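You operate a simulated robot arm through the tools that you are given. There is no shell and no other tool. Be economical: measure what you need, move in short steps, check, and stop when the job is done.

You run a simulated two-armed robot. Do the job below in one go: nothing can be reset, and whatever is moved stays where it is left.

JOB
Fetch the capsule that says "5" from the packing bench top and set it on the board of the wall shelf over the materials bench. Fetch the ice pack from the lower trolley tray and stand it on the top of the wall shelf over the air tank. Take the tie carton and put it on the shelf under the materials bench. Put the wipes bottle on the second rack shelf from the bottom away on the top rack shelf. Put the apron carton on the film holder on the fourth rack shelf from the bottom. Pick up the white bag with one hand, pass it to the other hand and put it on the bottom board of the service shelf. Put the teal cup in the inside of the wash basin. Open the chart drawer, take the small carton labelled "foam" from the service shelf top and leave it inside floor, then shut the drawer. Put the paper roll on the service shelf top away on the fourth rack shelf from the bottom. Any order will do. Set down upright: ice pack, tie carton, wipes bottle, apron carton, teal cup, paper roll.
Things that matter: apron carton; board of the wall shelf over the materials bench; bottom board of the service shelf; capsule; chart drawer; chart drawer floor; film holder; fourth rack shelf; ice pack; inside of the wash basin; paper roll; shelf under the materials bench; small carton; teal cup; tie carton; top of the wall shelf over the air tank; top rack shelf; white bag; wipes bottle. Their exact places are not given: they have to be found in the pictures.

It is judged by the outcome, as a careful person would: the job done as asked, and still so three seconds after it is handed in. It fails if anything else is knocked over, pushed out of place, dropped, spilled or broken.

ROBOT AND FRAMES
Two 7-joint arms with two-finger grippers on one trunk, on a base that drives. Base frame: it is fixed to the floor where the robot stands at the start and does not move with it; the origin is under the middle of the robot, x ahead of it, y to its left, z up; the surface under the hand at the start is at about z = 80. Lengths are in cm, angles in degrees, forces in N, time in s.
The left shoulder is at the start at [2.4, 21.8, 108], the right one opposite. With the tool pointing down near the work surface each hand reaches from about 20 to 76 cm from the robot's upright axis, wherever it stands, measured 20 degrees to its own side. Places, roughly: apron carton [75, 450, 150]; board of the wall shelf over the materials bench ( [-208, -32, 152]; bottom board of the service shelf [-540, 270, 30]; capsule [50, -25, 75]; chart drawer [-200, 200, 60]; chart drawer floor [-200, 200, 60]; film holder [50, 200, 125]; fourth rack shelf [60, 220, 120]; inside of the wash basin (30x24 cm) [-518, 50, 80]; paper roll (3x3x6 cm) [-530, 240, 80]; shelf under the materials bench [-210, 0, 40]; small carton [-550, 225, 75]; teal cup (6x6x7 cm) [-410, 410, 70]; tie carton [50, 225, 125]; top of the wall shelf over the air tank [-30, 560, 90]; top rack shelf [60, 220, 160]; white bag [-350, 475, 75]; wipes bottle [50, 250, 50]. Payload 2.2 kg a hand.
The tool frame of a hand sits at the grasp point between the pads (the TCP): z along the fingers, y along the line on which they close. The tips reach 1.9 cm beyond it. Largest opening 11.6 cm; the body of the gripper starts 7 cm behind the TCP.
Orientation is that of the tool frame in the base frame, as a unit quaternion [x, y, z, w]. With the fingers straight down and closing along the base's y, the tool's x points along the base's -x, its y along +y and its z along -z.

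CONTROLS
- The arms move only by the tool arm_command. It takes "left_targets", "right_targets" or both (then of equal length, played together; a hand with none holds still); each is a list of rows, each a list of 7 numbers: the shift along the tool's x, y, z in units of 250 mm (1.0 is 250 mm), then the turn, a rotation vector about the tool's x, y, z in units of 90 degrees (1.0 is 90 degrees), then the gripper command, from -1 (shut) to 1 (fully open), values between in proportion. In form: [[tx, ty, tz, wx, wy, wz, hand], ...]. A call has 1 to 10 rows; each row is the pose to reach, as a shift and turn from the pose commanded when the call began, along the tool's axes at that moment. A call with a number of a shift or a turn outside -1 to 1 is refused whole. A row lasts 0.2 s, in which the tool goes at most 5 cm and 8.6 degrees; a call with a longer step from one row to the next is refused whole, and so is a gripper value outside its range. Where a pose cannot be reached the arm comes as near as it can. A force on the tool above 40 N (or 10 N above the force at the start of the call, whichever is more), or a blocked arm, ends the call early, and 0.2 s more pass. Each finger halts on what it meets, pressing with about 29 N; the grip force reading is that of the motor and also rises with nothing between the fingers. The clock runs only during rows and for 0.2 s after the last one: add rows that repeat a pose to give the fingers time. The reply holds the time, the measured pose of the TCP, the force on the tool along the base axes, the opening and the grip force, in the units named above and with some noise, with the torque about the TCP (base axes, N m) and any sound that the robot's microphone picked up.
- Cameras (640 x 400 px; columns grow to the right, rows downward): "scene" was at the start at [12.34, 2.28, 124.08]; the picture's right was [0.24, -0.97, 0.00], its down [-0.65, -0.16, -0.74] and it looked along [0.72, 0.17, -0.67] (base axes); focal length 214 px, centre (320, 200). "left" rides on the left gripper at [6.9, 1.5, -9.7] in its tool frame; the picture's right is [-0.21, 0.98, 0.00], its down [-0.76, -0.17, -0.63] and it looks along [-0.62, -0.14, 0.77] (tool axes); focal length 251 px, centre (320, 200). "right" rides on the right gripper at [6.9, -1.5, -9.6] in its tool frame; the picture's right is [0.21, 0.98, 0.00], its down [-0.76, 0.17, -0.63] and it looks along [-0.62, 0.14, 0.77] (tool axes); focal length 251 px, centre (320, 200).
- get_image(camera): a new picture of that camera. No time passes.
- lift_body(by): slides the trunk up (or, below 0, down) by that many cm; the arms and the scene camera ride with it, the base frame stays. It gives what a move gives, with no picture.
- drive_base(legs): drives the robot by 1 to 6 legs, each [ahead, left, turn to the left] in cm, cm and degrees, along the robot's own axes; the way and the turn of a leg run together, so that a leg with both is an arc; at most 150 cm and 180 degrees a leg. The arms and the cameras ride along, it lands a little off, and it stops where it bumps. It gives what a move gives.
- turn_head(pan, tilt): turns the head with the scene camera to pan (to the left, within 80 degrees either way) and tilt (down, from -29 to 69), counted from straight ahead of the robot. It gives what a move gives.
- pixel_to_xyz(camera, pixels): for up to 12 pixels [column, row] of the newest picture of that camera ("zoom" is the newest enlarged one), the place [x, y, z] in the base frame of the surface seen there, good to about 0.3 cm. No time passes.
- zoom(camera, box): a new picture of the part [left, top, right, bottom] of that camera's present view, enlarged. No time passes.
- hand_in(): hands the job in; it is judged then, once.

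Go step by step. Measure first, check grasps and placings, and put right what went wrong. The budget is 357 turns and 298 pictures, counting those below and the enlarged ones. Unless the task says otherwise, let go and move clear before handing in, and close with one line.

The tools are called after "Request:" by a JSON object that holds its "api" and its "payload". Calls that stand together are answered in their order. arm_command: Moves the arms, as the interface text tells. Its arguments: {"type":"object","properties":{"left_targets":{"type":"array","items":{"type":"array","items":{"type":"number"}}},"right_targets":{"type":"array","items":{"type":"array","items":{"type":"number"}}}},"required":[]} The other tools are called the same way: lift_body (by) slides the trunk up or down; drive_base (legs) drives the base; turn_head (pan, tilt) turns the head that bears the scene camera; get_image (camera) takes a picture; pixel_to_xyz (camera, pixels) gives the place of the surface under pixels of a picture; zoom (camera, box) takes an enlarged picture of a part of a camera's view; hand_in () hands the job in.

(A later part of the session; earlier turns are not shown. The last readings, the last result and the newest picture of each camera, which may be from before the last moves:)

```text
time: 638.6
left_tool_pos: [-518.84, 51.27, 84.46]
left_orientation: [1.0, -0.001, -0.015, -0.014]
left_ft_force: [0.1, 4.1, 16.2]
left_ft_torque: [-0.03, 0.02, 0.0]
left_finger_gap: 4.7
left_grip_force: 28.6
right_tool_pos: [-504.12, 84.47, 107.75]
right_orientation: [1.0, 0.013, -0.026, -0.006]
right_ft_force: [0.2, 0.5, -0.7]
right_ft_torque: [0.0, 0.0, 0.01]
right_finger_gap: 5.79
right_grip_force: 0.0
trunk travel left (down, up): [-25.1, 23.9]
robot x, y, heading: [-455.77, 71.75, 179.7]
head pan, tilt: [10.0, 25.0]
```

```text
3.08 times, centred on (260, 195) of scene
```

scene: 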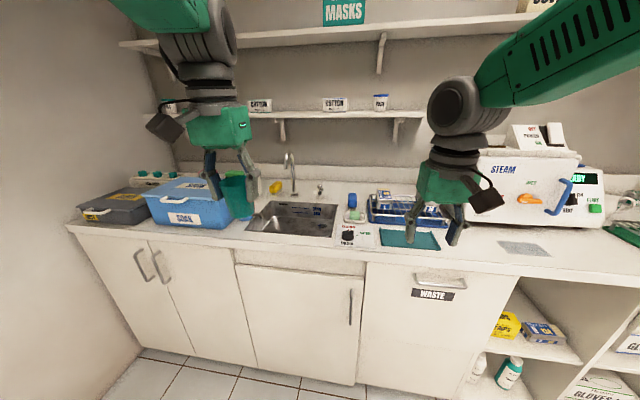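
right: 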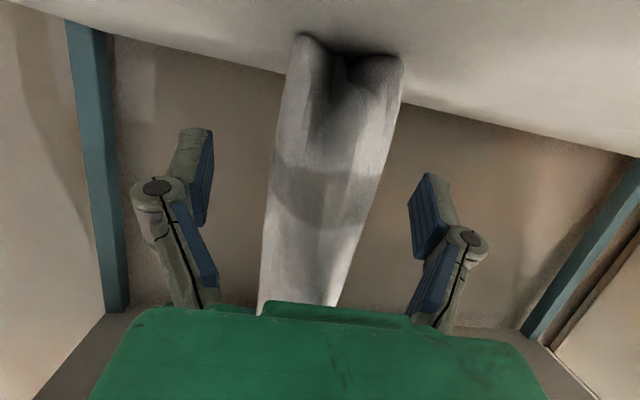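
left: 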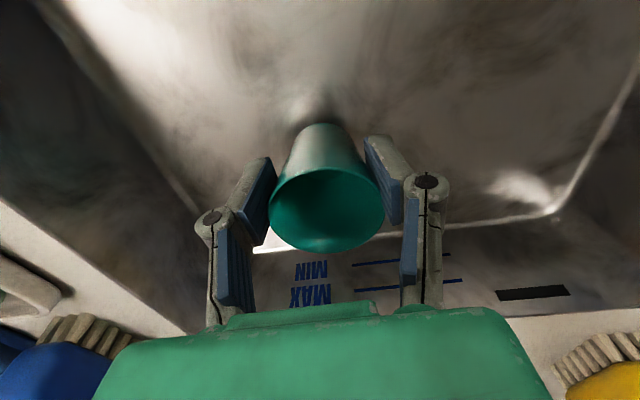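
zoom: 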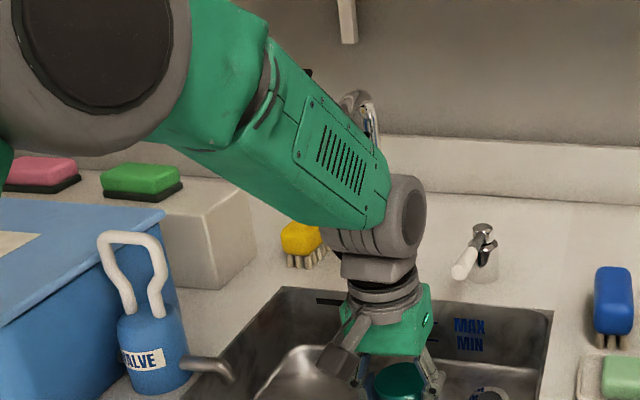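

Contact. I'll release gradually and raise straight up.

Request:
{"api": "arm_command", "payload": {"left_targets": [[0, 0, 0, 0, 0, 0, -0.1], [0, 0, 0, 0, 0, 0, 0.1], [0, 0, 0, 0, 0, 0, 0.25], [0, 0, 0, 0, 0, 0, 0.25], [0, 0, -0.1, 0, 0, 0, 0.25], [0, 0, -0.25, 0, 0, 0, 0.25], [0, 0, -0.42, 0, 0, 0, 0.25], [0, 0, -0.6, 0, 0, 0, 0.25], [0, 0, -0.6, 0, 0, 0, 0.25]]}}

Request:
{"api": "get_image", "payload": {"camera": "left"}}

```text
time: 640.6
left_tool_pos: [-518.88, 50.54, 98.96]
left_orientation: [1.0, 0.001, -0.013, -0.014]
left_ft_force: [0.6, 0.4, -0.8]
left_ft_torque: [0.01, 0.01, -0.03]
left_finger_gap: 7.25
left_grip_force: 0.1
right_tool_pos: [-504.32, 84.21, 107.52]
right_orientation: [1.0, 0.014, -0.026, -0.006]
right_ft_force: [-0.2, 0.1, -1.0]
right_ft_torque: [0.01, 0.02, -0.03]
right_finger_gap: 5.79
right_grip_force: 0.0
trunk travel left (down, up): [-25.1, 23.9]
robot x, y, heading: [-455.88, 71.97, 179.6]
head pan, tilt: [10.0, 25.0]
```

```text
104 pictures are left
```

left: 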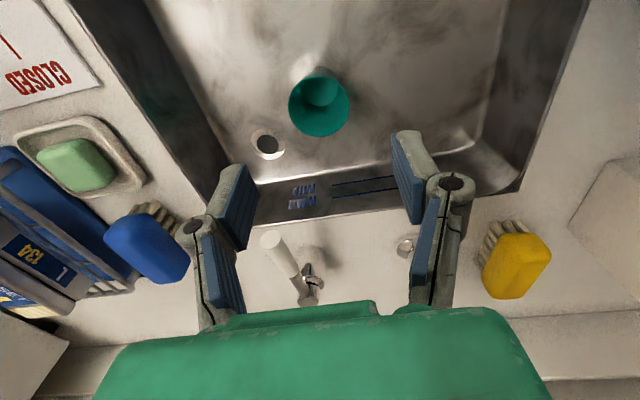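

The cup stands in the basin. Now I raise, back off and return to the service shelf for the foam carton and paper roll.

Request:
{"api": "arm_command", "payload": {"left_targets": [[0, 0, -0.19, 0, 0, 0, 0.25], [0, 0, -0.38, 0, 0, 0, 0.25], [0, 0, -0.57, 0, 0, 0, 0.25], [0, 0, -0.7, 0, 0, 0, 0.25], [0, 0, -0.7, 0, 0, 0, 0.25]]}}

Request:
{"api": "drive_base", "payload": {"legs": [[-18, 0, 0], [0, 0, -90]]}}

Request:
{"api": "turn_head", "payload": {"pan": 10, "tilt": 20}}

Request:
{"api": "get_image", "payload": {"camera": "scene"}}

```text
time: 641.8
left_tool_pos: [-517.99, 50.41, 116.79]
left_orientation: [1.0, 0.0, -0.013, -0.015]
left_ft_force: [-0.7, -0.5, -0.3]
left_ft_torque: [-0.01, -0.02, 0.0]
left_finger_gap: 7.25
left_grip_force: 0.0
right_tool_pos: [-504.27, 84.27, 107.73]
right_orientation: [1.0, 0.014, -0.026, -0.007]
right_ft_force: [0.4, 0.9, -0.3]
right_ft_torque: [0.02, 0.01, -0.02]
right_finger_gap: 5.79
right_grip_force: 0.1
trunk travel left (down, up): [-25.1, 23.9]
robot x, y, heading: [-456.53, 72.01, 179.3]
head pan, tilt: [10.0, 25.0]
```

```text
time: 647.1
left_tool_pos: [-459.21, 133.93, 116.7]
left_orientation: [-0.706, 0.708, 0.0, 0.02]
left_ft_force: [0.3, 0.2, 0.3]
left_ft_torque: [-0.01, 0.01, 0.03]
left_finger_gap: 7.26
left_grip_force: 0.1
right_tool_pos: [-425.19, 120.0, 107.67]
right_orientation: [0.716, -0.697, -0.014, -0.024]
right_ft_force: [-0.2, -0.6, 0.4]
right_ft_torque: [-0.01, -0.02, -0.02]
right_finger_gap: 5.77
right_grip_force: 0.1
trunk travel left (down, up): [-25.1, 23.9]
robot x, y, heading: [-437.73, 71.54, 89.7]
head pan, tilt: [10.0, 25.0]
```

```text
time: 647.8
left_tool_pos: [-459.13, 133.59, 117.0]
left_orientation: [-0.706, 0.708, 0.001, 0.021]
left_ft_force: [0.4, 0.6, -0.5]
left_ft_torque: [0.01, -0.02, -0.02]
left_finger_gap: 7.26
left_grip_force: 0.1
right_tool_pos: [-425.28, 119.69, 107.87]
right_orientation: [0.716, -0.697, -0.016, -0.024]
right_ft_force: [0.4, -0.6, -1.1]
right_ft_torque: [0.02, 0.0, -0.05]
right_finger_gap: 5.78
right_grip_force: 0.0
trunk travel left (down, up): [-25.1, 23.9]
robot x, y, heading: [-437.41, 71.45, 89.2]
head pan, tilt: [10.0, 20.0]
```

```text
103 pictures are left
```

scene: 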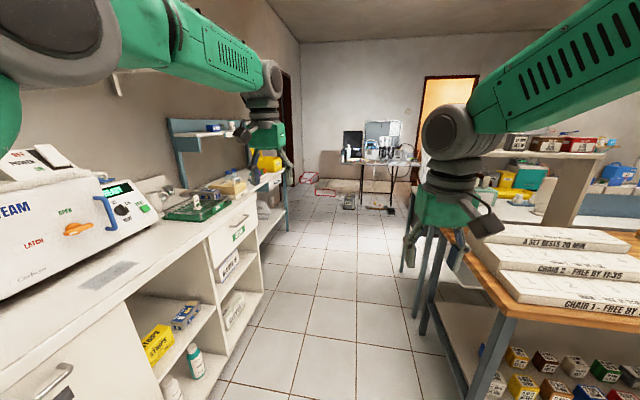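

Request:
{"api": "drive_base", "payload": {"legs": [[0, 8, 0.8], [100, 0, 0], [72, 0, 0], [0, 0, 90]]}}

Request:
{"api": "turn_head", "payload": {"pan": 0, "tilt": 25}}

Request:
{"api": "get_image", "payload": {"camera": "scene"}}

```text
time: 661.1
left_tool_pos: [-508.38, 225.52, 117.57]
left_orientation: [1.0, 0.016, -0.017, 0.003]
left_ft_force: [-0.4, 1.6, -0.1]
left_ft_torque: [-0.18, -0.04, 0.02]
left_finger_gap: 7.25
left_grip_force: 0.0
right_tool_pos: [-495.78, 259.53, 107.4]
right_orientation: [0.999, 0.031, -0.027, 0.011]
right_ft_force: [0.8, 1.5, -0.5]
right_ft_torque: [-0.08, 0.01, -0.02]
right_finger_gap: 5.79
right_grip_force: 0.0
trunk travel left (down, up): [-25.1, 23.9]
robot x, y, heading: [-447.61, 245.26, -177.8]
head pan, tilt: [10.0, 20.0]
```

```text
time: 661.8
left_tool_pos: [-507.89, 224.56, 117.59]
left_orientation: [1.0, 0.014, -0.019, -0.003]
left_ft_force: [0.3, 1.7, -0.4]
left_ft_torque: [-0.1, 0.04, 0.0]
left_finger_gap: 7.25
left_grip_force: 0.2
right_tool_pos: [-495.34, 258.67, 107.85]
right_orientation: [0.999, 0.029, -0.029, 0.004]
right_ft_force: [0.6, 0.5, 1.1]
right_ft_torque: [-0.09, -0.01, 0.01]
right_finger_gap: 5.75
right_grip_force: 0.0
trunk travel left (down, up): [-25.1, 23.9]
robot x, y, heading: [-447.08, 246.06, -178.5]
head pan, tilt: [0.0, 25.0]
```

```text
102 pictures are left
```

scene: 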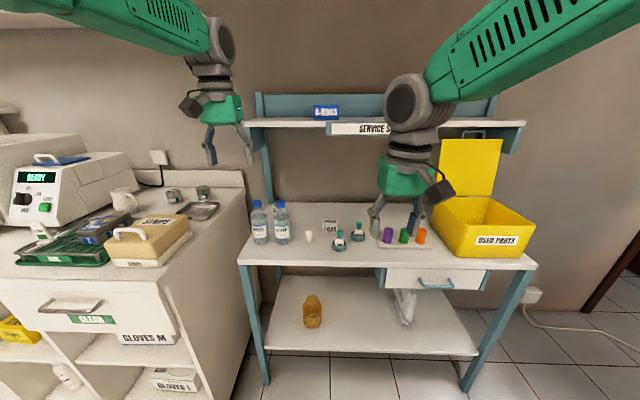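

Request:
{"api": "zoom", "payload": {"camera": "scene", "box": [240, 180, 400, 270]}}

Request:
{"api": "pixel_to_xyz", "payload": {"camera": "zoom", "pixels": [[274, 225], [265, 235], [285, 235], [274, 205], [360, 170], [330, 185], [385, 190], [360, 200], [360, 215], [170, 200], [405, 215], [335, 160]]}}

```text
4.00 times, centred on (320, 225) of scene
```

zoom: 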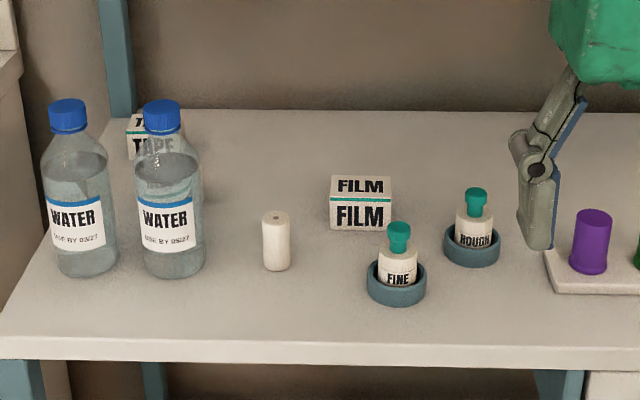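

```text
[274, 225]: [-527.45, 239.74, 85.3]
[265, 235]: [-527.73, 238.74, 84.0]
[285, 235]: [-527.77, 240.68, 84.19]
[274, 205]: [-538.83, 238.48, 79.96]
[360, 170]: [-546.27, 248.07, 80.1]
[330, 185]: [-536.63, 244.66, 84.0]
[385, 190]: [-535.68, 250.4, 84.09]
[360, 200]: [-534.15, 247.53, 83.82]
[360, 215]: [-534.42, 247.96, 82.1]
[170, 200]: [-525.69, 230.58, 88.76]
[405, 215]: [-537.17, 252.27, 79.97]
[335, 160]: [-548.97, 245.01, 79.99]
```

I see FILM and TAPE cartons but no "FOAM" one yet. I'll move the right hand aside and raise the view.

Request:
{"api": "lift_body", "payload": {"by": 18}}

Request:
{"api": "turn_head", "payload": {"pan": 0, "tilt": 38}}

Request:
{"api": "get_image", "payload": {"camera": "scene"}}

Request:
{"api": "zoom", "payload": {"camera": "scene", "box": [240, 100, 440, 220]}}

```text
time: 663.8
left_tool_pos: [-508.02, 225.71, 135.67]
left_orientation: [1.0, 0.013, -0.017, 0.0]
left_ft_force: [0.1, 2.3, -0.4]
left_ft_torque: [-0.15, -0.02, 0.02]
left_finger_gap: 7.27
left_grip_force: 0.1
right_tool_pos: [-495.33, 259.61, 125.64]
right_orientation: [0.999, 0.029, -0.028, 0.008]
right_ft_force: [-0.1, 1.7, 0.2]
right_ft_torque: [-0.12, 0.01, 0.0]
right_finger_gap: 5.83
right_grip_force: 0.3
trunk travel left (down, up): [-43.1, 5.9]
robot x, y, heading: [-447.53, 246.01, -178.2]
head pan, tilt: [0.0, 25.0]
```

```text
time: 664.6
left_tool_pos: [-507.98, 226.14, 135.65]
left_orientation: [1.0, 0.013, -0.017, 0.0]
left_ft_force: [-0.6, 0.9, -0.5]
left_ft_torque: [-0.17, -0.04, -0.01]
left_finger_gap: 7.27
left_grip_force: 0.0
right_tool_pos: [-495.47, 260.02, 125.77]
right_orientation: [0.999, 0.029, -0.029, 0.01]
right_ft_force: [0.0, 1.6, 0.7]
right_ft_torque: [-0.09, -0.02, -0.02]
right_finger_gap: 5.83
right_grip_force: 0.0
trunk travel left (down, up): [-43.1, 5.9]
robot x, y, heading: [-447.04, 246.16, -178.0]
head pan, tilt: [0.0, 38.0]
```

```text
100 pictures are left
```

scene: 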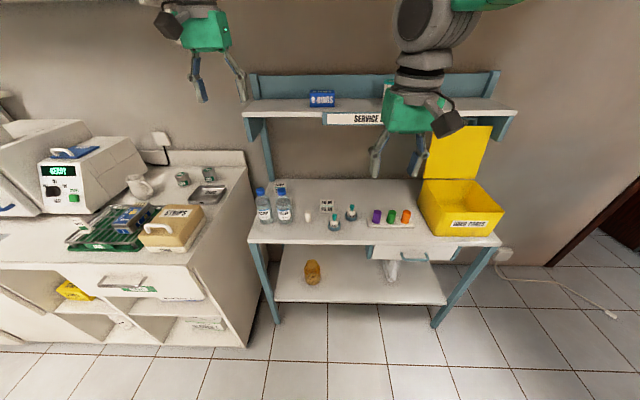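

```text
3.20 times, centred on (340, 160) of scene
```

zoom: 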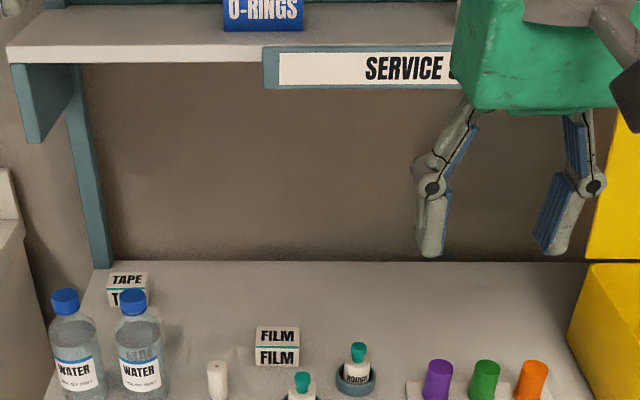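

Request:
{"api": "get_image", "payload": {"camera": "left"}}

Request:
{"api": "get_image", "payload": {"camera": "right"}}

Request:
{"api": "pixel_to_xyz", "payload": {"camera": "zoom", "pixels": [[125, 278], [140, 280], [112, 285], [275, 335], [217, 370], [450, 20]]}}

```text
98 pictures are left
```

left: 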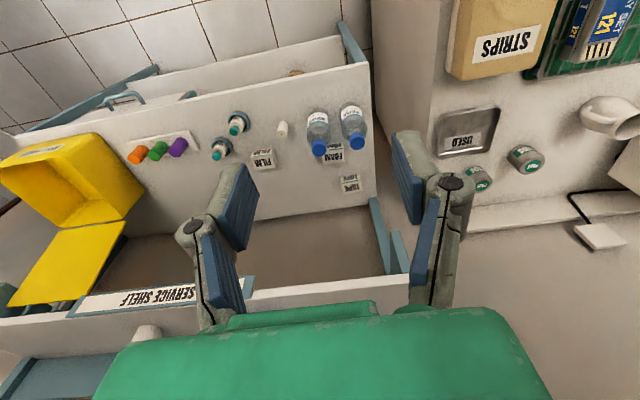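

```text
97 pictures are left
```

right: 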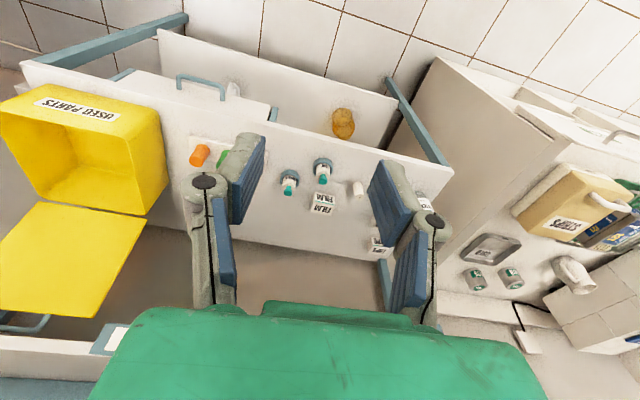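

```text
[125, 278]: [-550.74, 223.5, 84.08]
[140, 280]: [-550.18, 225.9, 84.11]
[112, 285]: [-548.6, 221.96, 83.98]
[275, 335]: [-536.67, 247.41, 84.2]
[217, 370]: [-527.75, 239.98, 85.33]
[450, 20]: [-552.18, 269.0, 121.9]
```

The left camera shows two cartons behind the bottles. I'll zoom.

Request:
{"api": "zoom", "payload": {"camera": "left", "box": [240, 90, 400, 220]}}

Request:
{"api": "pixel_to_xyz", "payload": {"camera": "zoom", "pixels": [[360, 190], [375, 200], [395, 200], [370, 215], [435, 280], [312, 180], [300, 210], [440, 200], [170, 120], [90, 215], [365, 245]]}}

```text
3.08 times, centred on (320, 155) of left
```

zoom: 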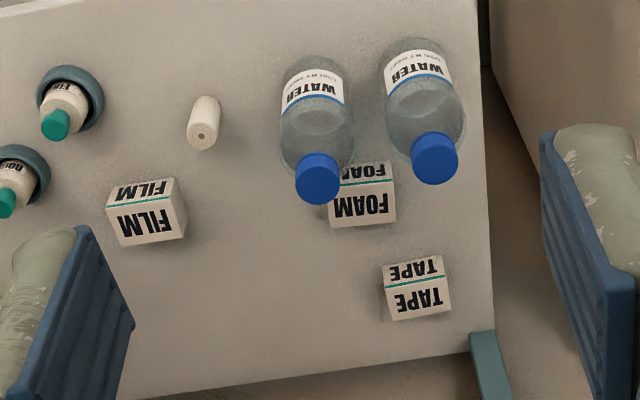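

```text
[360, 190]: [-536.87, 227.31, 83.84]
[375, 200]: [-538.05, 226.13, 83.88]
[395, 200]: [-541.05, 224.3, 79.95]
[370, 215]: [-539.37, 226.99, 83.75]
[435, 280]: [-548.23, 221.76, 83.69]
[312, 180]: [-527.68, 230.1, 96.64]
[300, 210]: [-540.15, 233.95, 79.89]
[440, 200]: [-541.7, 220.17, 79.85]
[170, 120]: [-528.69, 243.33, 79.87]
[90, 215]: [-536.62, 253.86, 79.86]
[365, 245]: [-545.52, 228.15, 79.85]
```

Request:
{"api": "pixel_to_xyz", "payload": {"camera": "zoom", "pixels": [[345, 200], [393, 195], [394, 222], [333, 224], [390, 168], [365, 182], [385, 180], [345, 220], [320, 130], [435, 130], [390, 265], [448, 300]]}}

```text
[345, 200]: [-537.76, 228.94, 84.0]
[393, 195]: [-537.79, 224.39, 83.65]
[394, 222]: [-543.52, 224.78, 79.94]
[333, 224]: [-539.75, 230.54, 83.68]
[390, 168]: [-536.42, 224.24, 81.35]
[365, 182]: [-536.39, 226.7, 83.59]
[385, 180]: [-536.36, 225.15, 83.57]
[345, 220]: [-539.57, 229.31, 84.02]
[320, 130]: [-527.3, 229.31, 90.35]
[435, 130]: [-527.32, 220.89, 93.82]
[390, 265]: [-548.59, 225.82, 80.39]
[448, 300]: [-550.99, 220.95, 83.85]
```

FOAM found: x -540..-536.3, y 224.2–230.6, z 80–84, right behind the water bottles. I'll pick it tool-down with the left hand. First I lower the trunk, drive forward and position above it.

Request:
{"api": "pixel_to_xyz", "payload": {"camera": "scene", "pixels": [[340, 118], [260, 110], [300, 105], [262, 205], [283, 205], [308, 215]]}}

Request:
{"api": "lift_body", "payload": {"by": -18}}

Request:
{"api": "drive_base", "payload": {"legs": [[20, 0, -2]]}}

Request:
{"api": "get_image", "payload": {"camera": "left"}}

```text
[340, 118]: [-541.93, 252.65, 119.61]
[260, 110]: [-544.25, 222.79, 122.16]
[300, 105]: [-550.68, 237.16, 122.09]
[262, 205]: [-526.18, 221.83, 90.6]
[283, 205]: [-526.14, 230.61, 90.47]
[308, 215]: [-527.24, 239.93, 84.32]
```

```text
time: 666.6
left_tool_pos: [-508.04, 224.67, 117.41]
left_orientation: [1.0, 0.014, -0.017, -0.004]
left_ft_force: [-0.9, 0.9, -0.5]
left_ft_torque: [-0.08, -0.01, -0.02]
left_finger_gap: 7.25
left_grip_force: 0.0
right_tool_pos: [-495.44, 258.62, 107.81]
right_orientation: [0.999, 0.03, -0.028, 0.005]
right_ft_force: [0.9, 0.0, -0.2]
right_ft_torque: [-0.04, -0.01, -0.01]
right_finger_gap: 5.82
right_grip_force: 0.0
trunk travel left (down, up): [-25.1, 23.9]
robot x, y, heading: [-447.41, 245.8, -178.5]
head pan, tilt: [0.0, 38.0]
```

```text
time: 668.2
left_tool_pos: [-528.66, 229.0, 117.91]
left_orientation: [1.0, -0.004, -0.018, 0.005]
left_ft_force: [0.3, 2.0, 0.2]
left_ft_torque: [-0.1, -0.05, -0.02]
left_finger_gap: 7.25
left_grip_force: 0.1
right_tool_pos: [-515.02, 262.23, 107.8]
right_orientation: [0.999, 0.012, -0.029, 0.013]
right_ft_force: [-0.3, 1.3, 0.1]
right_ft_torque: [-0.14, -0.02, 0.04]
right_finger_gap: 5.83
right_grip_force: 0.1
trunk travel left (down, up): [-25.1, 23.9]
robot x, y, heading: [-467.78, 246.12, 179.9]
head pan, tilt: [0.0, 38.0]
```

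```text
95 pictures are left
```

left: 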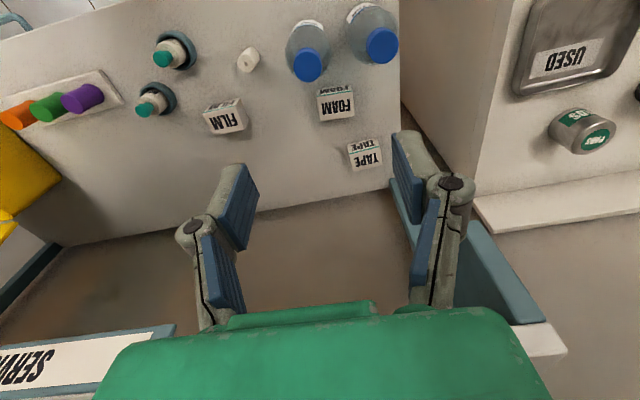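

The overhead shelf edge at x -541.9 and the bottles make this pick tight. I'll use a tool-down grasp rolled 90°, with the camera to the north, descend at (-534,237), and slide in under the shelf. First I rotate the left hand and position it.

Request:
{"api": "arm_command", "payload": {"left_targets": [[-0.02, -0.03, 0, 0, 0, -0.095, 0.25], [-0.04, -0.06, 0, 0, 0, -0.19, 0.25], [-0.06, -0.1, 0, 0, 0, -0.285, 0.25], [-0.08, -0.14, 0, 0, 0, -0.38, 0.25], [-0.1, -0.18, 0, 0, 0, -0.475, 0.25], [-0.12, -0.22, 0, 0, 0, -0.57, 0.25], [-0.15, -0.25, 0, 0, 0, -0.665, 0.25], [-0.17, -0.28, 0, 0, 0, -0.76, 0.25], [-0.19, -0.3, 0, 0, 0, -0.855, 0.25], [-0.212, -0.32, 0, 0, 0, -0.95, 0.25]]}}

Request:
{"api": "arm_command", "payload": {"left_targets": [[0, 0, 0, 0, 0, -0.05, 0.25], [0, 0, 0, 0, 0, -0.05, 0.25], [0, 0, 0, 0, 0, -0.05, 0.25]]}}

Request:
{"api": "get_image", "payload": {"camera": "left"}}

Request:
{"api": "get_image", "payload": {"camera": "scene"}}

```text
time: 670.6
left_tool_pos: [-532.53, 235.85, 118.39]
left_orientation: [0.737, 0.676, -0.018, -0.016]
left_ft_force: [0.8, 2.0, 0.6]
left_ft_torque: [-0.19, 0.05, 0.03]
left_finger_gap: 7.26
left_grip_force: 0.1
left hand out of reach, approached as far as the arm can: row 10
right_tool_pos: [-514.06, 261.11, 108.21]
right_orientation: [0.999, 0.013, -0.033, 0.008]
right_ft_force: [0.4, 1.3, 0.7]
right_ft_torque: [-0.15, 0.02, 0.01]
right_finger_gap: 5.81
right_grip_force: 0.1
trunk travel left (down, up): [-25.1, 23.9]
robot x, y, heading: [-467.58, 245.88, 179.8]
head pan, tilt: [0.0, 38.0]
stopped in row 10 (left hand): the arm was blocked; the commanded pose is now the measured one
```

```text
time: 671.4
left_tool_pos: [-532.74, 234.81, 118.03]
left_orientation: [0.709, 0.705, -0.014, -0.016]
left_ft_force: [0.0, 0.6, -0.3]
left_ft_torque: [-0.1, 0.02, 0.02]
left_finger_gap: 7.25
left_grip_force: 0.1
right_tool_pos: [-514.36, 260.2, 108.08]
right_orientation: [0.999, 0.013, -0.032, 0.005]
right_ft_force: [-0.5, 1.9, 0.0]
right_ft_torque: [-0.08, 0.0, 0.0]
right_finger_gap: 5.8
right_grip_force: 0.0
trunk travel left (down, up): [-25.1, 23.9]
robot x, y, heading: [-467.33, 245.55, 179.5]
head pan, tilt: [0.0, 38.0]
```

```text
94 pictures are left
```

left: 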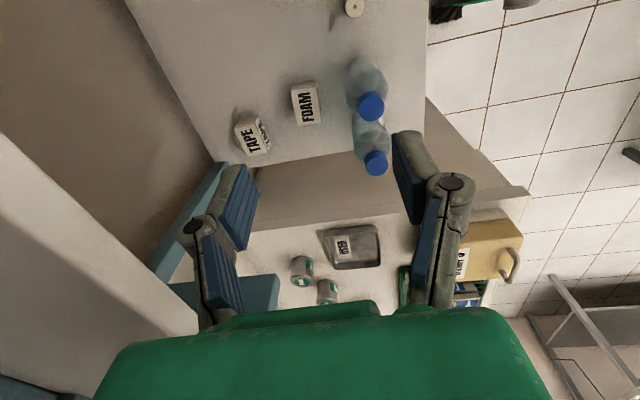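

```text
93 pictures are left
```

scene: 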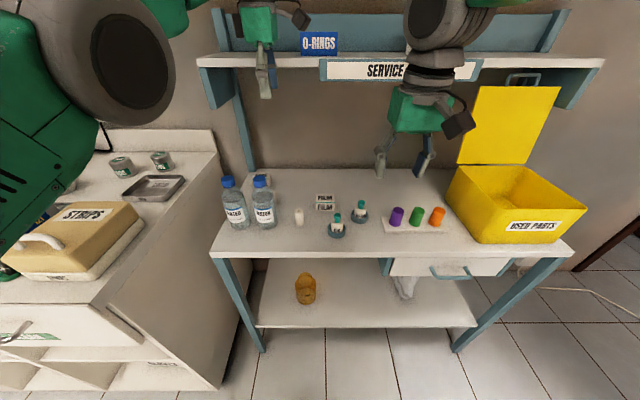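

The roll worked, and the camera shows FOAM with clear space beside the bottles. I'll measure.

Request:
{"api": "zoom", "payload": {"camera": "left", "box": [220, 40, 420, 190]}}

Request:
{"api": "pixel_to_xyz", "payload": {"camera": "zoom", "pixels": [[232, 145], [265, 145], [245, 195], [270, 190], [250, 170], [380, 160], [360, 120], [370, 100], [400, 300], [385, 260], [110, 250], [395, 130]]}}

```text
2.67 times, centred on (320, 115) of left
```

zoom: 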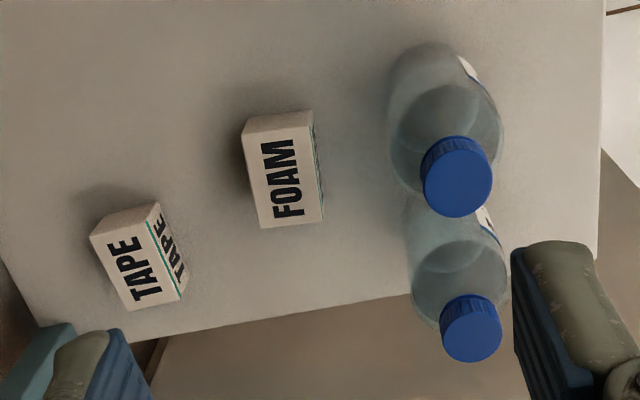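

```text
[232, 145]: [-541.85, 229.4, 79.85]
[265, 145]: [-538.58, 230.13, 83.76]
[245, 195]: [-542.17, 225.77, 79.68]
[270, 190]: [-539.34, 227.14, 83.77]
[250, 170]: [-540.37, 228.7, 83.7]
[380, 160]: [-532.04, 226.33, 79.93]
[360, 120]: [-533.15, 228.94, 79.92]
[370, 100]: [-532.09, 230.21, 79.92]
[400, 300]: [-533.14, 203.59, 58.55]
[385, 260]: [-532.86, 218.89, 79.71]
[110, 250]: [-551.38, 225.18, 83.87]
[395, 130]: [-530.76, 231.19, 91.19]
```

I'll set y≈236.3 and descend to z≈100 first, then check for sway.

Request:
{"api": "arm_command", "payload": {"left_targets": [[0.06, -0.01, 0, 0, 0, 0, 0.05], [0.06, -0.01, 0.18, 0, 0, 0, 0.05], [0.06, -0.01, 0.36, 0, 0, 0, 0.05], [0.06, -0.01, 0.54, 0, 0, 0, 0.05], [0.06, -0.01, 0.72, 0, 0, 0, 0.05], [0.06, -0.01, 0.72, 0, 0, 0, 0.05]]}}

Request:
{"api": "turn_head", "payload": {"pan": 4, "tilt": 38}}

Request:
{"api": "turn_head", "payload": {"pan": 0, "tilt": 38}}

Request:
{"api": "turn_head", "payload": {"pan": 4, "tilt": 38}}

Request:
{"api": "turn_head", "payload": {"pan": 0, "tilt": 38}}

```text
time: 673.0
left_tool_pos: [-537.26, 234.32, 100.64]
left_orientation: [0.706, 0.708, -0.007, -0.023]
left_ft_force: [-0.4, -0.6, 0.6]
left_ft_torque: [-0.03, -0.01, 0.0]
left_finger_gap: 6.1
left_grip_force: 0.0
left hand out of reach, approached as far as the arm can: row 1, 2, 3, 4, 5, 6
right_tool_pos: [-513.99, 257.3, 108.55]
right_orientation: [0.999, 0.017, -0.034, -0.006]
right_ft_force: [-0.1, -0.1, 0.5]
right_ft_torque: [0.03, -0.01, -0.02]
right_finger_gap: 5.8
right_grip_force: 0.1
trunk travel left (down, up): [-25.1, 23.9]
robot x, y, heading: [-467.49, 244.89, 179.8]
head pan, tilt: [0.0, 38.0]
stopped in row 6 (left hand): the arm was blocked; the commanded pose is now the measured one
```

```text
time: 673.6
left_tool_pos: [-537.33, 232.68, 99.78]
left_orientation: [0.704, 0.71, 0.004, -0.015]
left_ft_force: [-0.3, -0.5, 0.3]
left_ft_torque: [0.08, -0.01, 0.0]
left_finger_gap: 6.09
left_grip_force: 0.1
right_tool_pos: [-514.09, 255.63, 108.61]
right_orientation: [0.999, 0.018, -0.034, -0.011]
right_ft_force: [0.8, 0.7, -0.2]
right_ft_torque: [0.03, 0.02, 0.02]
right_finger_gap: 5.8
right_grip_force: 0.0
trunk travel left (down, up): [-25.1, 23.9]
robot x, y, heading: [-467.62, 244.23, 179.8]
head pan, tilt: [4.0, 38.0]
```

```text
time: 674.3
left_tool_pos: [-537.33, 234.46, 99.5]
left_orientation: [0.703, 0.711, 0.002, -0.005]
left_ft_force: [0.6, -0.5, -0.1]
left_ft_torque: [0.06, -0.06, -0.03]
left_finger_gap: 6.09
left_grip_force: 0.1
right_tool_pos: [-513.95, 257.66, 108.49]
right_orientation: [0.999, 0.017, -0.035, -0.003]
right_ft_force: [0.2, 1.1, -0.4]
right_ft_torque: [0.03, 0.0, 0.01]
right_finger_gap: 5.81
right_grip_force: 0.1
trunk travel left (down, up): [-25.1, 23.9]
robot x, y, heading: [-467.8, 245.22, 179.8]
head pan, tilt: [0.0, 38.0]
```

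```text
time: 674.9
left_tool_pos: [-537.17, 236.56, 100.21]
left_orientation: [0.706, 0.708, -0.01, -0.008]
left_ft_force: [0.2, 1.4, 1.1]
left_ft_torque: [-0.11, 0.03, 0.01]
left_finger_gap: 6.1
left_grip_force: 0.0
right_tool_pos: [-514.04, 259.64, 108.24]
right_orientation: [0.999, 0.016, -0.035, 0.004]
right_ft_force: [-0.7, 0.8, 0.4]
right_ft_torque: [-0.1, 0.0, 0.01]
right_finger_gap: 5.79
right_grip_force: 0.0
trunk travel left (down, up): [-25.1, 23.9]
robot x, y, heading: [-467.16, 245.41, 179.9]
head pan, tilt: [4.0, 38.0]
```

```text
time: 675.6
left_tool_pos: [-537.22, 235.35, 100.71]
left_orientation: [0.707, 0.707, -0.008, -0.017]
left_ft_force: [0.4, 0.4, 0.1]
left_ft_torque: [0.01, 0.02, -0.01]
left_finger_gap: 6.06
left_grip_force: 0.1
right_tool_pos: [-513.96, 258.32, 108.38]
right_orientation: [0.999, 0.016, -0.034, -0.001]
right_ft_force: [0.6, 0.4, -0.3]
right_ft_torque: [0.0, 0.06, 0.0]
right_finger_gap: 5.81
right_grip_force: 0.0
trunk travel left (down, up): [-25.1, 23.9]
robot x, y, heading: [-467.78, 245.21, 179.8]
head pan, tilt: [0.0, 38.0]
```

The hand settled at x≈-537.3, clear of the bottles in x, so the residual y-sway is tolerable. I'll slide over the foam and then descend with the trunk.

Request:
{"api": "arm_command", "payload": {"left_targets": [[-0.1, -0.015, 0, 0, 0, 0, 0.05], [-0.2, -0.03, 0, 0, 0, 0, 0.05], [-0.28, -0.036, 0, 0, 0, 0, 0.05], [-0.28, -0.036, 0, 0, 0, 0, 0.05], [-0.28, -0.036, 0, 0, 0, 0, 0.05]]}}

Request:
{"api": "turn_head", "payload": {"pan": 4, "tilt": 38}}

Request:
{"api": "turn_head", "payload": {"pan": 0, "tilt": 38}}

Request:
{"api": "turn_head", "payload": {"pan": 3, "tilt": 38}}

Request:
{"api": "get_image", "payload": {"camera": "left"}}

```text
time: 676.8
left_tool_pos: [-539.3, 228.48, 100.99]
left_orientation: [0.707, 0.707, -0.012, -0.022]
left_ft_force: [0.7, 0.8, -0.3]
left_ft_torque: [-0.02, -0.01, 0.01]
left_finger_gap: 6.11
left_grip_force: 0.1
left hand out of reach, approached as far as the arm can: row 1, 2, 3, 4, 5
right_tool_pos: [-514.02, 258.12, 108.48]
right_orientation: [0.999, 0.017, -0.035, 0.0]
right_ft_force: [0.2, -0.1, 0.4]
right_ft_torque: [-0.05, 0.0, 0.02]
right_finger_gap: 5.8
right_grip_force: 0.2
trunk travel left (down, up): [-25.1, 23.9]
robot x, y, heading: [-467.63, 244.94, 179.7]
head pan, tilt: [0.0, 38.0]
```

```text
time: 677.4
left_tool_pos: [-539.2, 229.49, 101.08]
left_orientation: [0.708, 0.706, -0.014, -0.02]
left_ft_force: [0.3, 0.1, -0.1]
left_ft_torque: [-0.07, 0.0, 0.03]
left_finger_gap: 6.13
left_grip_force: 0.0
right_tool_pos: [-513.95, 259.27, 108.43]
right_orientation: [0.999, 0.016, -0.035, 0.002]
right_ft_force: [-1.0, 0.2, 1.0]
right_ft_torque: [-0.03, -0.02, -0.02]
right_finger_gap: 5.81
right_grip_force: 0.2
trunk travel left (down, up): [-25.1, 23.9]
robot x, y, heading: [-467.22, 245.14, 179.6]
head pan, tilt: [4.0, 38.0]
```

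```text
time: 678.1
left_tool_pos: [-539.22, 227.88, 101.03]
left_orientation: [0.707, 0.707, -0.009, -0.022]
left_ft_force: [-0.5, 0.3, 0.6]
left_ft_torque: [0.01, -0.02, 0.0]
left_finger_gap: 6.1
left_grip_force: 0.1
right_tool_pos: [-514.04, 257.66, 108.51]
right_orientation: [0.999, 0.017, -0.034, -0.004]
right_ft_force: [0.4, -1.1, 0.2]
right_ft_torque: [-0.04, 0.01, 0.02]
right_finger_gap: 5.81
right_grip_force: 0.1
trunk travel left (down, up): [-25.1, 23.9]
robot x, y, heading: [-467.63, 245.01, 179.7]
head pan, tilt: [0.0, 38.0]
```

```text
time: 678.7
left_tool_pos: [-539.32, 226.8, 100.66]
left_orientation: [0.705, 0.709, -0.006, -0.026]
left_ft_force: [0.0, -0.4, 1.0]
left_ft_torque: [0.01, -0.03, 0.01]
left_finger_gap: 6.06
left_grip_force: 0.2
right_tool_pos: [-514.05, 256.5, 108.59]
right_orientation: [0.999, 0.018, -0.034, -0.007]
right_ft_force: [0.1, -0.5, -0.7]
right_ft_torque: [0.02, -0.03, 0.0]
right_finger_gap: 5.76
right_grip_force: 0.0
trunk travel left (down, up): [-25.1, 23.9]
robot x, y, heading: [-467.64, 244.29, 179.6]
head pan, tilt: [3.0, 38.0]
```

```text
91 pictures are left
```

left: 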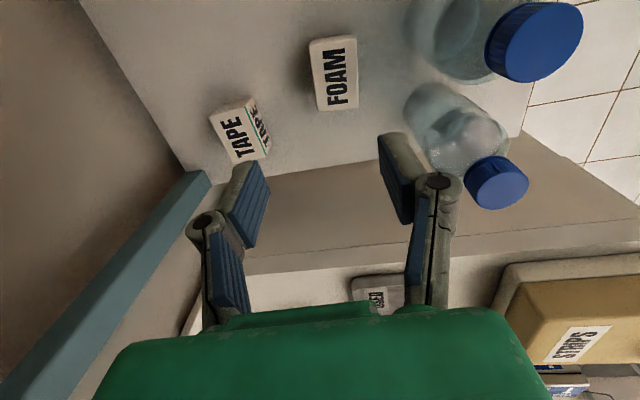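

The near finger would clip the foam's front, so I need +1 cm in x. I'll drive back 1 cm and open slightly.

Request:
{"api": "drive_base", "payload": {"legs": [[-1, 0, 0]]}}

Request:
{"api": "arm_command", "payload": {"left_targets": [[0, 0, 0, 0, 0, 0, 0.2], [0, 0, 0, 0, 0, 0, 0.2]]}}

Request:
{"api": "turn_head", "payload": {"pan": 0, "tilt": 38}}

Request:
{"api": "get_image", "payload": {"camera": "left"}}

Request:
{"api": "pixel_to_xyz", "payload": {"camera": "left", "pixels": [[335, 72], [312, 45], [355, 40], [320, 110], [357, 105], [420, 130], [410, 100]]}}

```text
time: 679.5
left_tool_pos: [-538.48, 227.34, 100.62]
left_orientation: [0.706, 0.707, -0.006, -0.024]
left_ft_force: [-0.1, -0.7, 1.2]
left_ft_torque: [0.06, -0.04, -0.02]
left_finger_gap: 6.09
left_grip_force: 0.0
right_tool_pos: [-513.1, 257.13, 108.45]
right_orientation: [0.999, 0.016, -0.035, -0.005]
right_ft_force: [-0.6, -0.6, 0.0]
right_ft_torque: [0.06, 0.03, 0.02]
right_finger_gap: 5.81
right_grip_force: 0.0
trunk travel left (down, up): [-25.1, 23.9]
robot x, y, heading: [-466.67, 244.35, 179.6]
head pan, tilt: [3.0, 38.0]
```

```text
time: 680.1
left_tool_pos: [-537.92, 228.15, 100.62]
left_orientation: [0.705, 0.709, -0.006, -0.016]
left_ft_force: [-0.4, 0.3, -0.2]
left_ft_torque: [0.01, -0.01, -0.01]
left_finger_gap: 6.96
left_grip_force: 0.1
right_tool_pos: [-512.63, 258.09, 108.5]
right_orientation: [0.999, 0.017, -0.037, -0.002]
right_ft_force: [-0.2, 0.2, -0.7]
right_ft_torque: [-0.07, -0.01, -0.03]
right_finger_gap: 5.78
right_grip_force: 0.1
trunk travel left (down, up): [-25.1, 23.9]
robot x, y, heading: [-466.64, 244.76, 179.9]
head pan, tilt: [3.0, 38.0]
```

```text
time: 680.7
left_tool_pos: [-537.94, 227.47, 100.7]
left_orientation: [0.706, 0.708, -0.005, -0.019]
left_ft_force: [0.8, 0.8, -0.2]
left_ft_torque: [0.03, -0.03, -0.01]
left_finger_gap: 6.96
left_grip_force: 0.0
right_tool_pos: [-512.56, 257.27, 108.74]
right_orientation: [0.999, 0.016, -0.037, -0.004]
right_ft_force: [0.4, 0.4, 0.1]
right_ft_torque: [0.02, -0.03, 0.0]
right_finger_gap: 5.79
right_grip_force: 0.1
trunk travel left (down, up): [-25.1, 23.9]
robot x, y, heading: [-466.46, 244.7, 179.8]
head pan, tilt: [0.0, 38.0]
```

```text
90 pictures are left
```

left: 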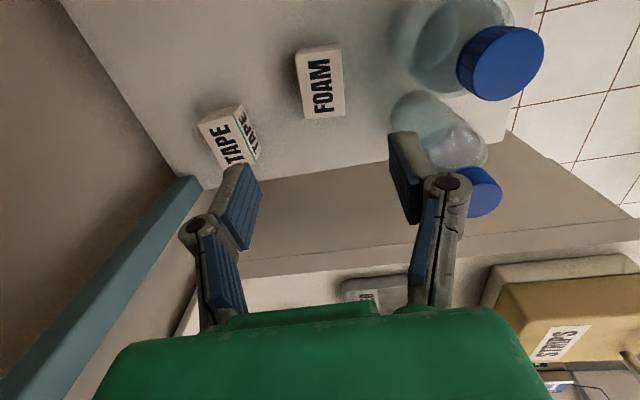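

```text
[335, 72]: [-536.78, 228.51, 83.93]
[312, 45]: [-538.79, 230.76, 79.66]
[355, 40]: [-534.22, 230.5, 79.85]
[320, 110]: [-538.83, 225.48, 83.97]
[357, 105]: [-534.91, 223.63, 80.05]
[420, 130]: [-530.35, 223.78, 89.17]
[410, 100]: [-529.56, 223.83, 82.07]
```

Well aligned and steadier. I'll lower with the trunk in two steps.

Request:
{"api": "lift_body", "payload": {"by": -12}}

Request:
{"api": "get_image", "payload": {"camera": "left"}}

```text
time: 682.2
left_tool_pos: [-537.98, 227.38, 88.62]
left_orientation: [0.705, 0.708, -0.005, -0.02]
left_ft_force: [0.0, 1.0, -0.5]
left_ft_torque: [-0.02, -0.01, 0.0]
left_finger_gap: 6.95
left_grip_force: 0.0
right_tool_pos: [-512.65, 257.13, 96.78]
right_orientation: [0.999, 0.016, -0.036, -0.005]
right_ft_force: [0.2, 0.2, 0.4]
right_ft_torque: [0.04, 0.02, 0.01]
right_finger_gap: 5.81
right_grip_force: 0.1
trunk travel left (down, up): [-13.1, 35.9]
robot x, y, heading: [-466.78, 244.73, 179.8]
head pan, tilt: [0.0, 38.0]
```

```text
89 pictures are left
```

left: 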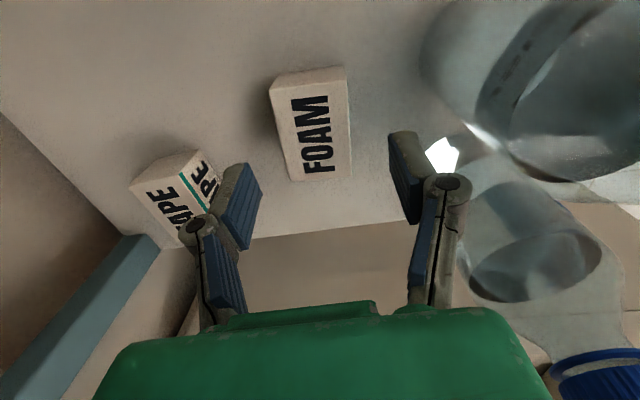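

Request:
{"api": "lift_body", "payload": {"by": -5.8}}

Request:
{"api": "arm_command", "payload": {"left_targets": [[0, 0, 0, 0, 0, 0, 0], [0, 0, 0, 0, 0, 0, -0.3], [0, 0, 0, 0, 0, 0, -1], [0, 0, 0, 0, 0, 0, -1]]}}

Request:
{"api": "get_image", "payload": {"camera": "left"}}

```text
time: 683.2
left_tool_pos: [-538.03, 227.39, 82.94]
left_orientation: [0.705, 0.709, -0.006, -0.019]
left_ft_force: [0.3, 0.2, 0.3]
left_ft_torque: [0.0, 0.01, 0.03]
left_finger_gap: 6.95
left_grip_force: 0.1
right_tool_pos: [-512.63, 257.31, 91.0]
right_orientation: [0.999, 0.017, -0.038, -0.005]
right_ft_force: [1.0, 0.9, 0.0]
right_ft_torque: [0.02, 0.01, 0.0]
right_finger_gap: 5.81
right_grip_force: 0.0
trunk travel left (down, up): [-7.3, 41.7]
robot x, y, heading: [-466.94, 244.83, 179.9]
head pan, tilt: [0.0, 38.0]
```

```text
time: 684.2
left_tool_pos: [-538.0, 227.49, 82.97]
left_orientation: [0.705, 0.709, -0.006, -0.02]
left_ft_force: [-0.5, -1.1, 1.5]
left_ft_torque: [-0.03, -0.01, 0.01]
left_finger_gap: 4.39
left_grip_force: 28.8
right_tool_pos: [-512.6, 257.14, 90.88]
right_orientation: [0.999, 0.016, -0.037, -0.005]
right_ft_force: [-0.4, 0.0, 0.1]
right_ft_torque: [-0.03, 0.0, -0.01]
right_finger_gap: 5.79
right_grip_force: 0.0
trunk travel left (down, up): [-7.3, 41.7]
robot x, y, heading: [-466.33, 245.0, 179.6]
head pan, tilt: [0.0, 38.0]
```

```text
88 pictures are left
```

left: 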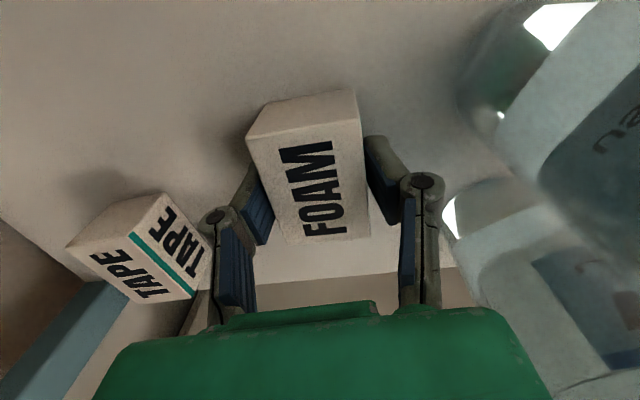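

FOAM is gripped. I'll lift 19.5 cm with the trunk so it clears the bottle caps, then drive back.

Request:
{"api": "lift_body", "payload": {"by": 19.5}}

Request:
{"api": "drive_base", "payload": {"legs": [[-30, 0, 0]]}}

Request:
{"api": "get_image", "payload": {"camera": "scene"}}

```text
time: 686.3
left_tool_pos: [-538.02, 227.42, 102.21]
left_orientation: [0.705, 0.709, -0.003, -0.017]
left_ft_force: [-0.3, 0.2, 0.2]
left_ft_torque: [-0.02, 0.0, 0.03]
left_finger_gap: 4.35
left_grip_force: 28.6
right_tool_pos: [-512.62, 257.35, 110.33]
right_orientation: [0.999, 0.017, -0.036, -0.004]
right_ft_force: [-0.1, 0.7, 0.4]
right_ft_torque: [0.02, -0.01, 0.0]
right_finger_gap: 5.8
right_grip_force: 0.1
trunk travel left (down, up): [-26.8, 22.2]
robot x, y, heading: [-466.6, 244.98, 179.8]
head pan, tilt: [0.0, 38.0]
```

```text
time: 688.3
left_tool_pos: [-509.34, 227.78, 102.21]
left_orientation: [0.708, 0.706, -0.002, -0.017]
left_ft_force: [-0.2, 0.7, 0.0]
left_ft_torque: [0.01, -0.01, -0.01]
left_finger_gap: 4.33
left_grip_force: 29.5
right_tool_pos: [-483.7, 257.43, 110.4]
right_orientation: [0.999, 0.013, -0.036, -0.005]
right_ft_force: [-0.5, 0.1, 0.8]
right_ft_torque: [-0.03, 0.03, -0.02]
right_finger_gap: 5.79
right_grip_force: 0.0
trunk travel left (down, up): [-26.8, 22.2]
robot x, y, heading: [-437.71, 244.32, 179.0]
head pan, tilt: [0.0, 38.0]
```

```text
87 pictures are left
```

scene: 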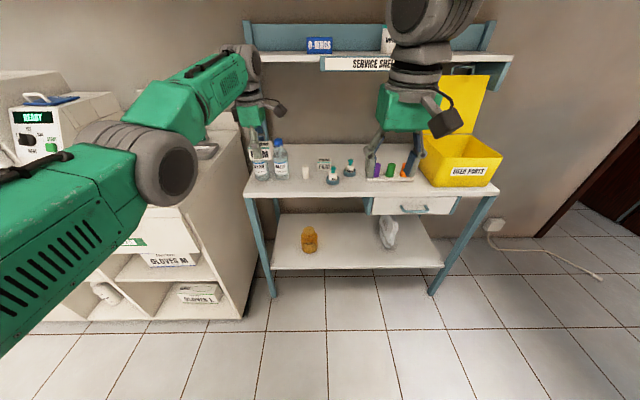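

The shelf is intact. Next is the paper roll with the right hand: I retract the left hand, then pitch the right hand 45° and bring it inward.

Request:
{"api": "arm_command", "payload": {"left_targets": [[0, 0.12, -0.04, 0, 0, 0, -1], [0, 0.24, -0.08, 0, 0, 0, -1], [0, 0.36, -0.12, 0, 0, 0, -1], [-0.05, 0.48, -0.16, 0, 0, 0, -1], [-0.1, 0.6, -0.2, 0, 0, 0, -1], [-0.1, 0.6, -0.2, 0, 0, 0, -1], [-0.1, 0.6, -0.2, 0, 0, 0, -1]], "right_targets": [[-0.05, 0.1, 0, 0, -0.09, 0.004, 0], [-0.1, 0.2, 0, 0, -0.18, 0.007, 0], [-0.15, 0.3, 0, 0, -0.27, 0.011, 0], [-0.2, 0.4, 0, 0, -0.36, 0.014, 0], [-0.25, 0.5, 0, 0, -0.4545, 0.018, 0], [-0.3, 0.6, 0, 0, -0.4545, 0.018, 0], [-0.3, 0.7, 0, 0, -0.4545, 0.018, 0]]}}

Request:
{"api": "turn_head", "payload": {"pan": 0, "tilt": 33}}

Request:
{"api": "get_image", "payload": {"camera": "scene"}}

Request:
{"api": "get_image", "payload": {"camera": "right"}}

```text
time: 689.9
left_tool_pos: [-507.55, 227.2, 110.69]
left_orientation: [0.708, 0.706, -0.004, -0.017]
left_ft_force: [-0.2, 0.1, -0.5]
left_ft_torque: [0.01, -0.02, -0.01]
left_finger_gap: 4.34
left_grip_force: 28.9
left hand out of reach, approached as far as the arm can: row 1, 2, 3, 4, 5, 6, 7
right_tool_pos: [-490.52, 239.96, 112.44]
right_orientation: [0.92, -0.009, -0.391, 0.013]
right_ft_force: [0.5, 0.6, 0.4]
right_ft_torque: [-0.01, -0.03, 0.0]
right_finger_gap: 5.84
right_grip_force: 0.0
trunk travel left (down, up): [-26.8, 22.2]
robot x, y, heading: [-437.56, 244.42, 179.2]
head pan, tilt: [0.0, 38.0]
```

```text
time: 690.5
left_tool_pos: [-507.69, 227.17, 110.89]
left_orientation: [0.708, 0.706, -0.003, -0.017]
left_ft_force: [0.1, -0.7, 0.2]
left_ft_torque: [0.01, 0.0, -0.02]
left_finger_gap: 4.35
left_grip_force: 29.2
right_tool_pos: [-490.62, 240.22, 112.41]
right_orientation: [0.921, -0.012, -0.39, 0.011]
right_ft_force: [-0.4, -0.3, 0.3]
right_ft_torque: [-0.02, 0.0, -0.02]
right_finger_gap: 5.81
right_grip_force: 0.0
trunk travel left (down, up): [-26.8, 22.2]
robot x, y, heading: [-437.96, 244.65, 179.4]
head pan, tilt: [0.0, 33.0]
```

```text
86 pictures are left
```

scene: 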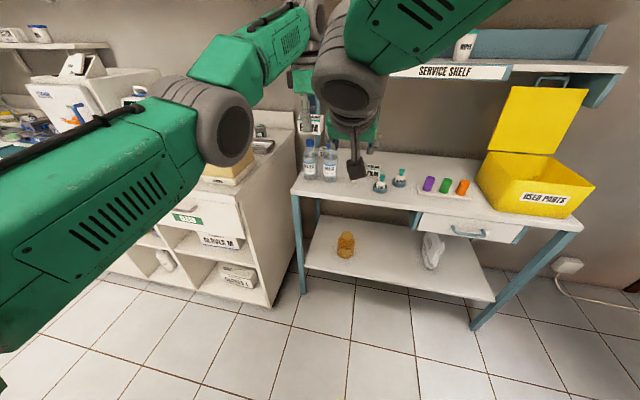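

```text
85 pictures are left
```

right: 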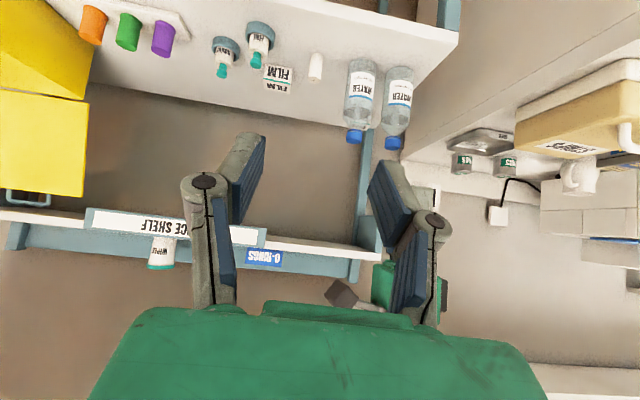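

I'll drive 20 cm in, with the left hand staying high above the bottles, and approach the roll with the right hand in two steps.

Request:
{"api": "drive_base", "payload": {"legs": [[20, 0, 0]]}}

Request:
{"api": "arm_command", "payload": {"right_targets": [[0.06, 0, 0.12, 0, 0, 0, -0.1], [0.12, 0, 0.24, 0, 0, 0, -0.1], [0.18, 0, 0.36, 0, 0, 0, -0.1], [0.24, 0, 0.48, 0, 0, 0, -0.1], [0.3, 0, 0.6, 0, 0, 0, -0.1], [0.3, 0, 0.6, 0, 0, 0, -0.1], [0.3, 0, 0.6, 0, 0, 0, -0.1]]}}

Request:
{"api": "get_image", "payload": {"camera": "right"}}

```text
time: 692.1
left_tool_pos: [-527.64, 227.29, 110.7]
left_orientation: [0.708, 0.706, -0.003, -0.017]
left_ft_force: [-0.2, 0.0, -0.9]
left_ft_torque: [-0.02, 0.02, -0.04]
left_finger_gap: 4.34
left_grip_force: 28.9
right_tool_pos: [-510.64, 240.34, 112.1]
right_orientation: [0.922, -0.01, -0.387, 0.013]
right_ft_force: [0.2, -0.3, -0.6]
right_ft_torque: [0.02, -0.02, 0.0]
right_finger_gap: 5.8
right_grip_force: 0.0
trunk travel left (down, up): [-26.8, 22.2]
robot x, y, heading: [-457.76, 244.78, 179.7]
head pan, tilt: [0.0, 33.0]
```

```text
time: 694.0
left_tool_pos: [-527.0, 227.17, 110.09]
left_orientation: [0.705, 0.71, 0.007, -0.003]
left_ft_force: [-1.1, -0.4, 0.6]
left_ft_torque: [0.05, 0.02, 0.02]
left_finger_gap: 4.34
left_grip_force: 28.7
right_tool_pos: [-517.51, 242.58, 99.07]
right_orientation: [0.919, -0.057, -0.389, 0.034]
right_ft_force: [-0.3, -0.5, 0.2]
right_ft_torque: [-0.01, 0.01, 0.03]
right_finger_gap: 5.21
right_grip_force: 0.0
trunk travel left (down, up): [-26.8, 22.2]
robot x, y, heading: [-457.98, 244.65, 179.4]
head pan, tilt: [0.0, 33.0]
stopped in row 7 (right hand): the arm was blocked; the commanded pose is now the measured one
```

```text
84 pictures are left
```

right: 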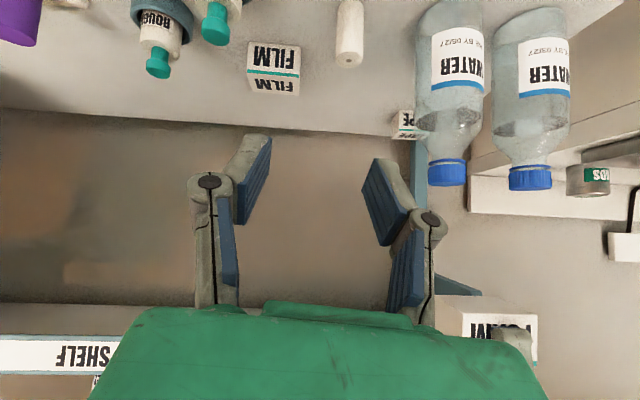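

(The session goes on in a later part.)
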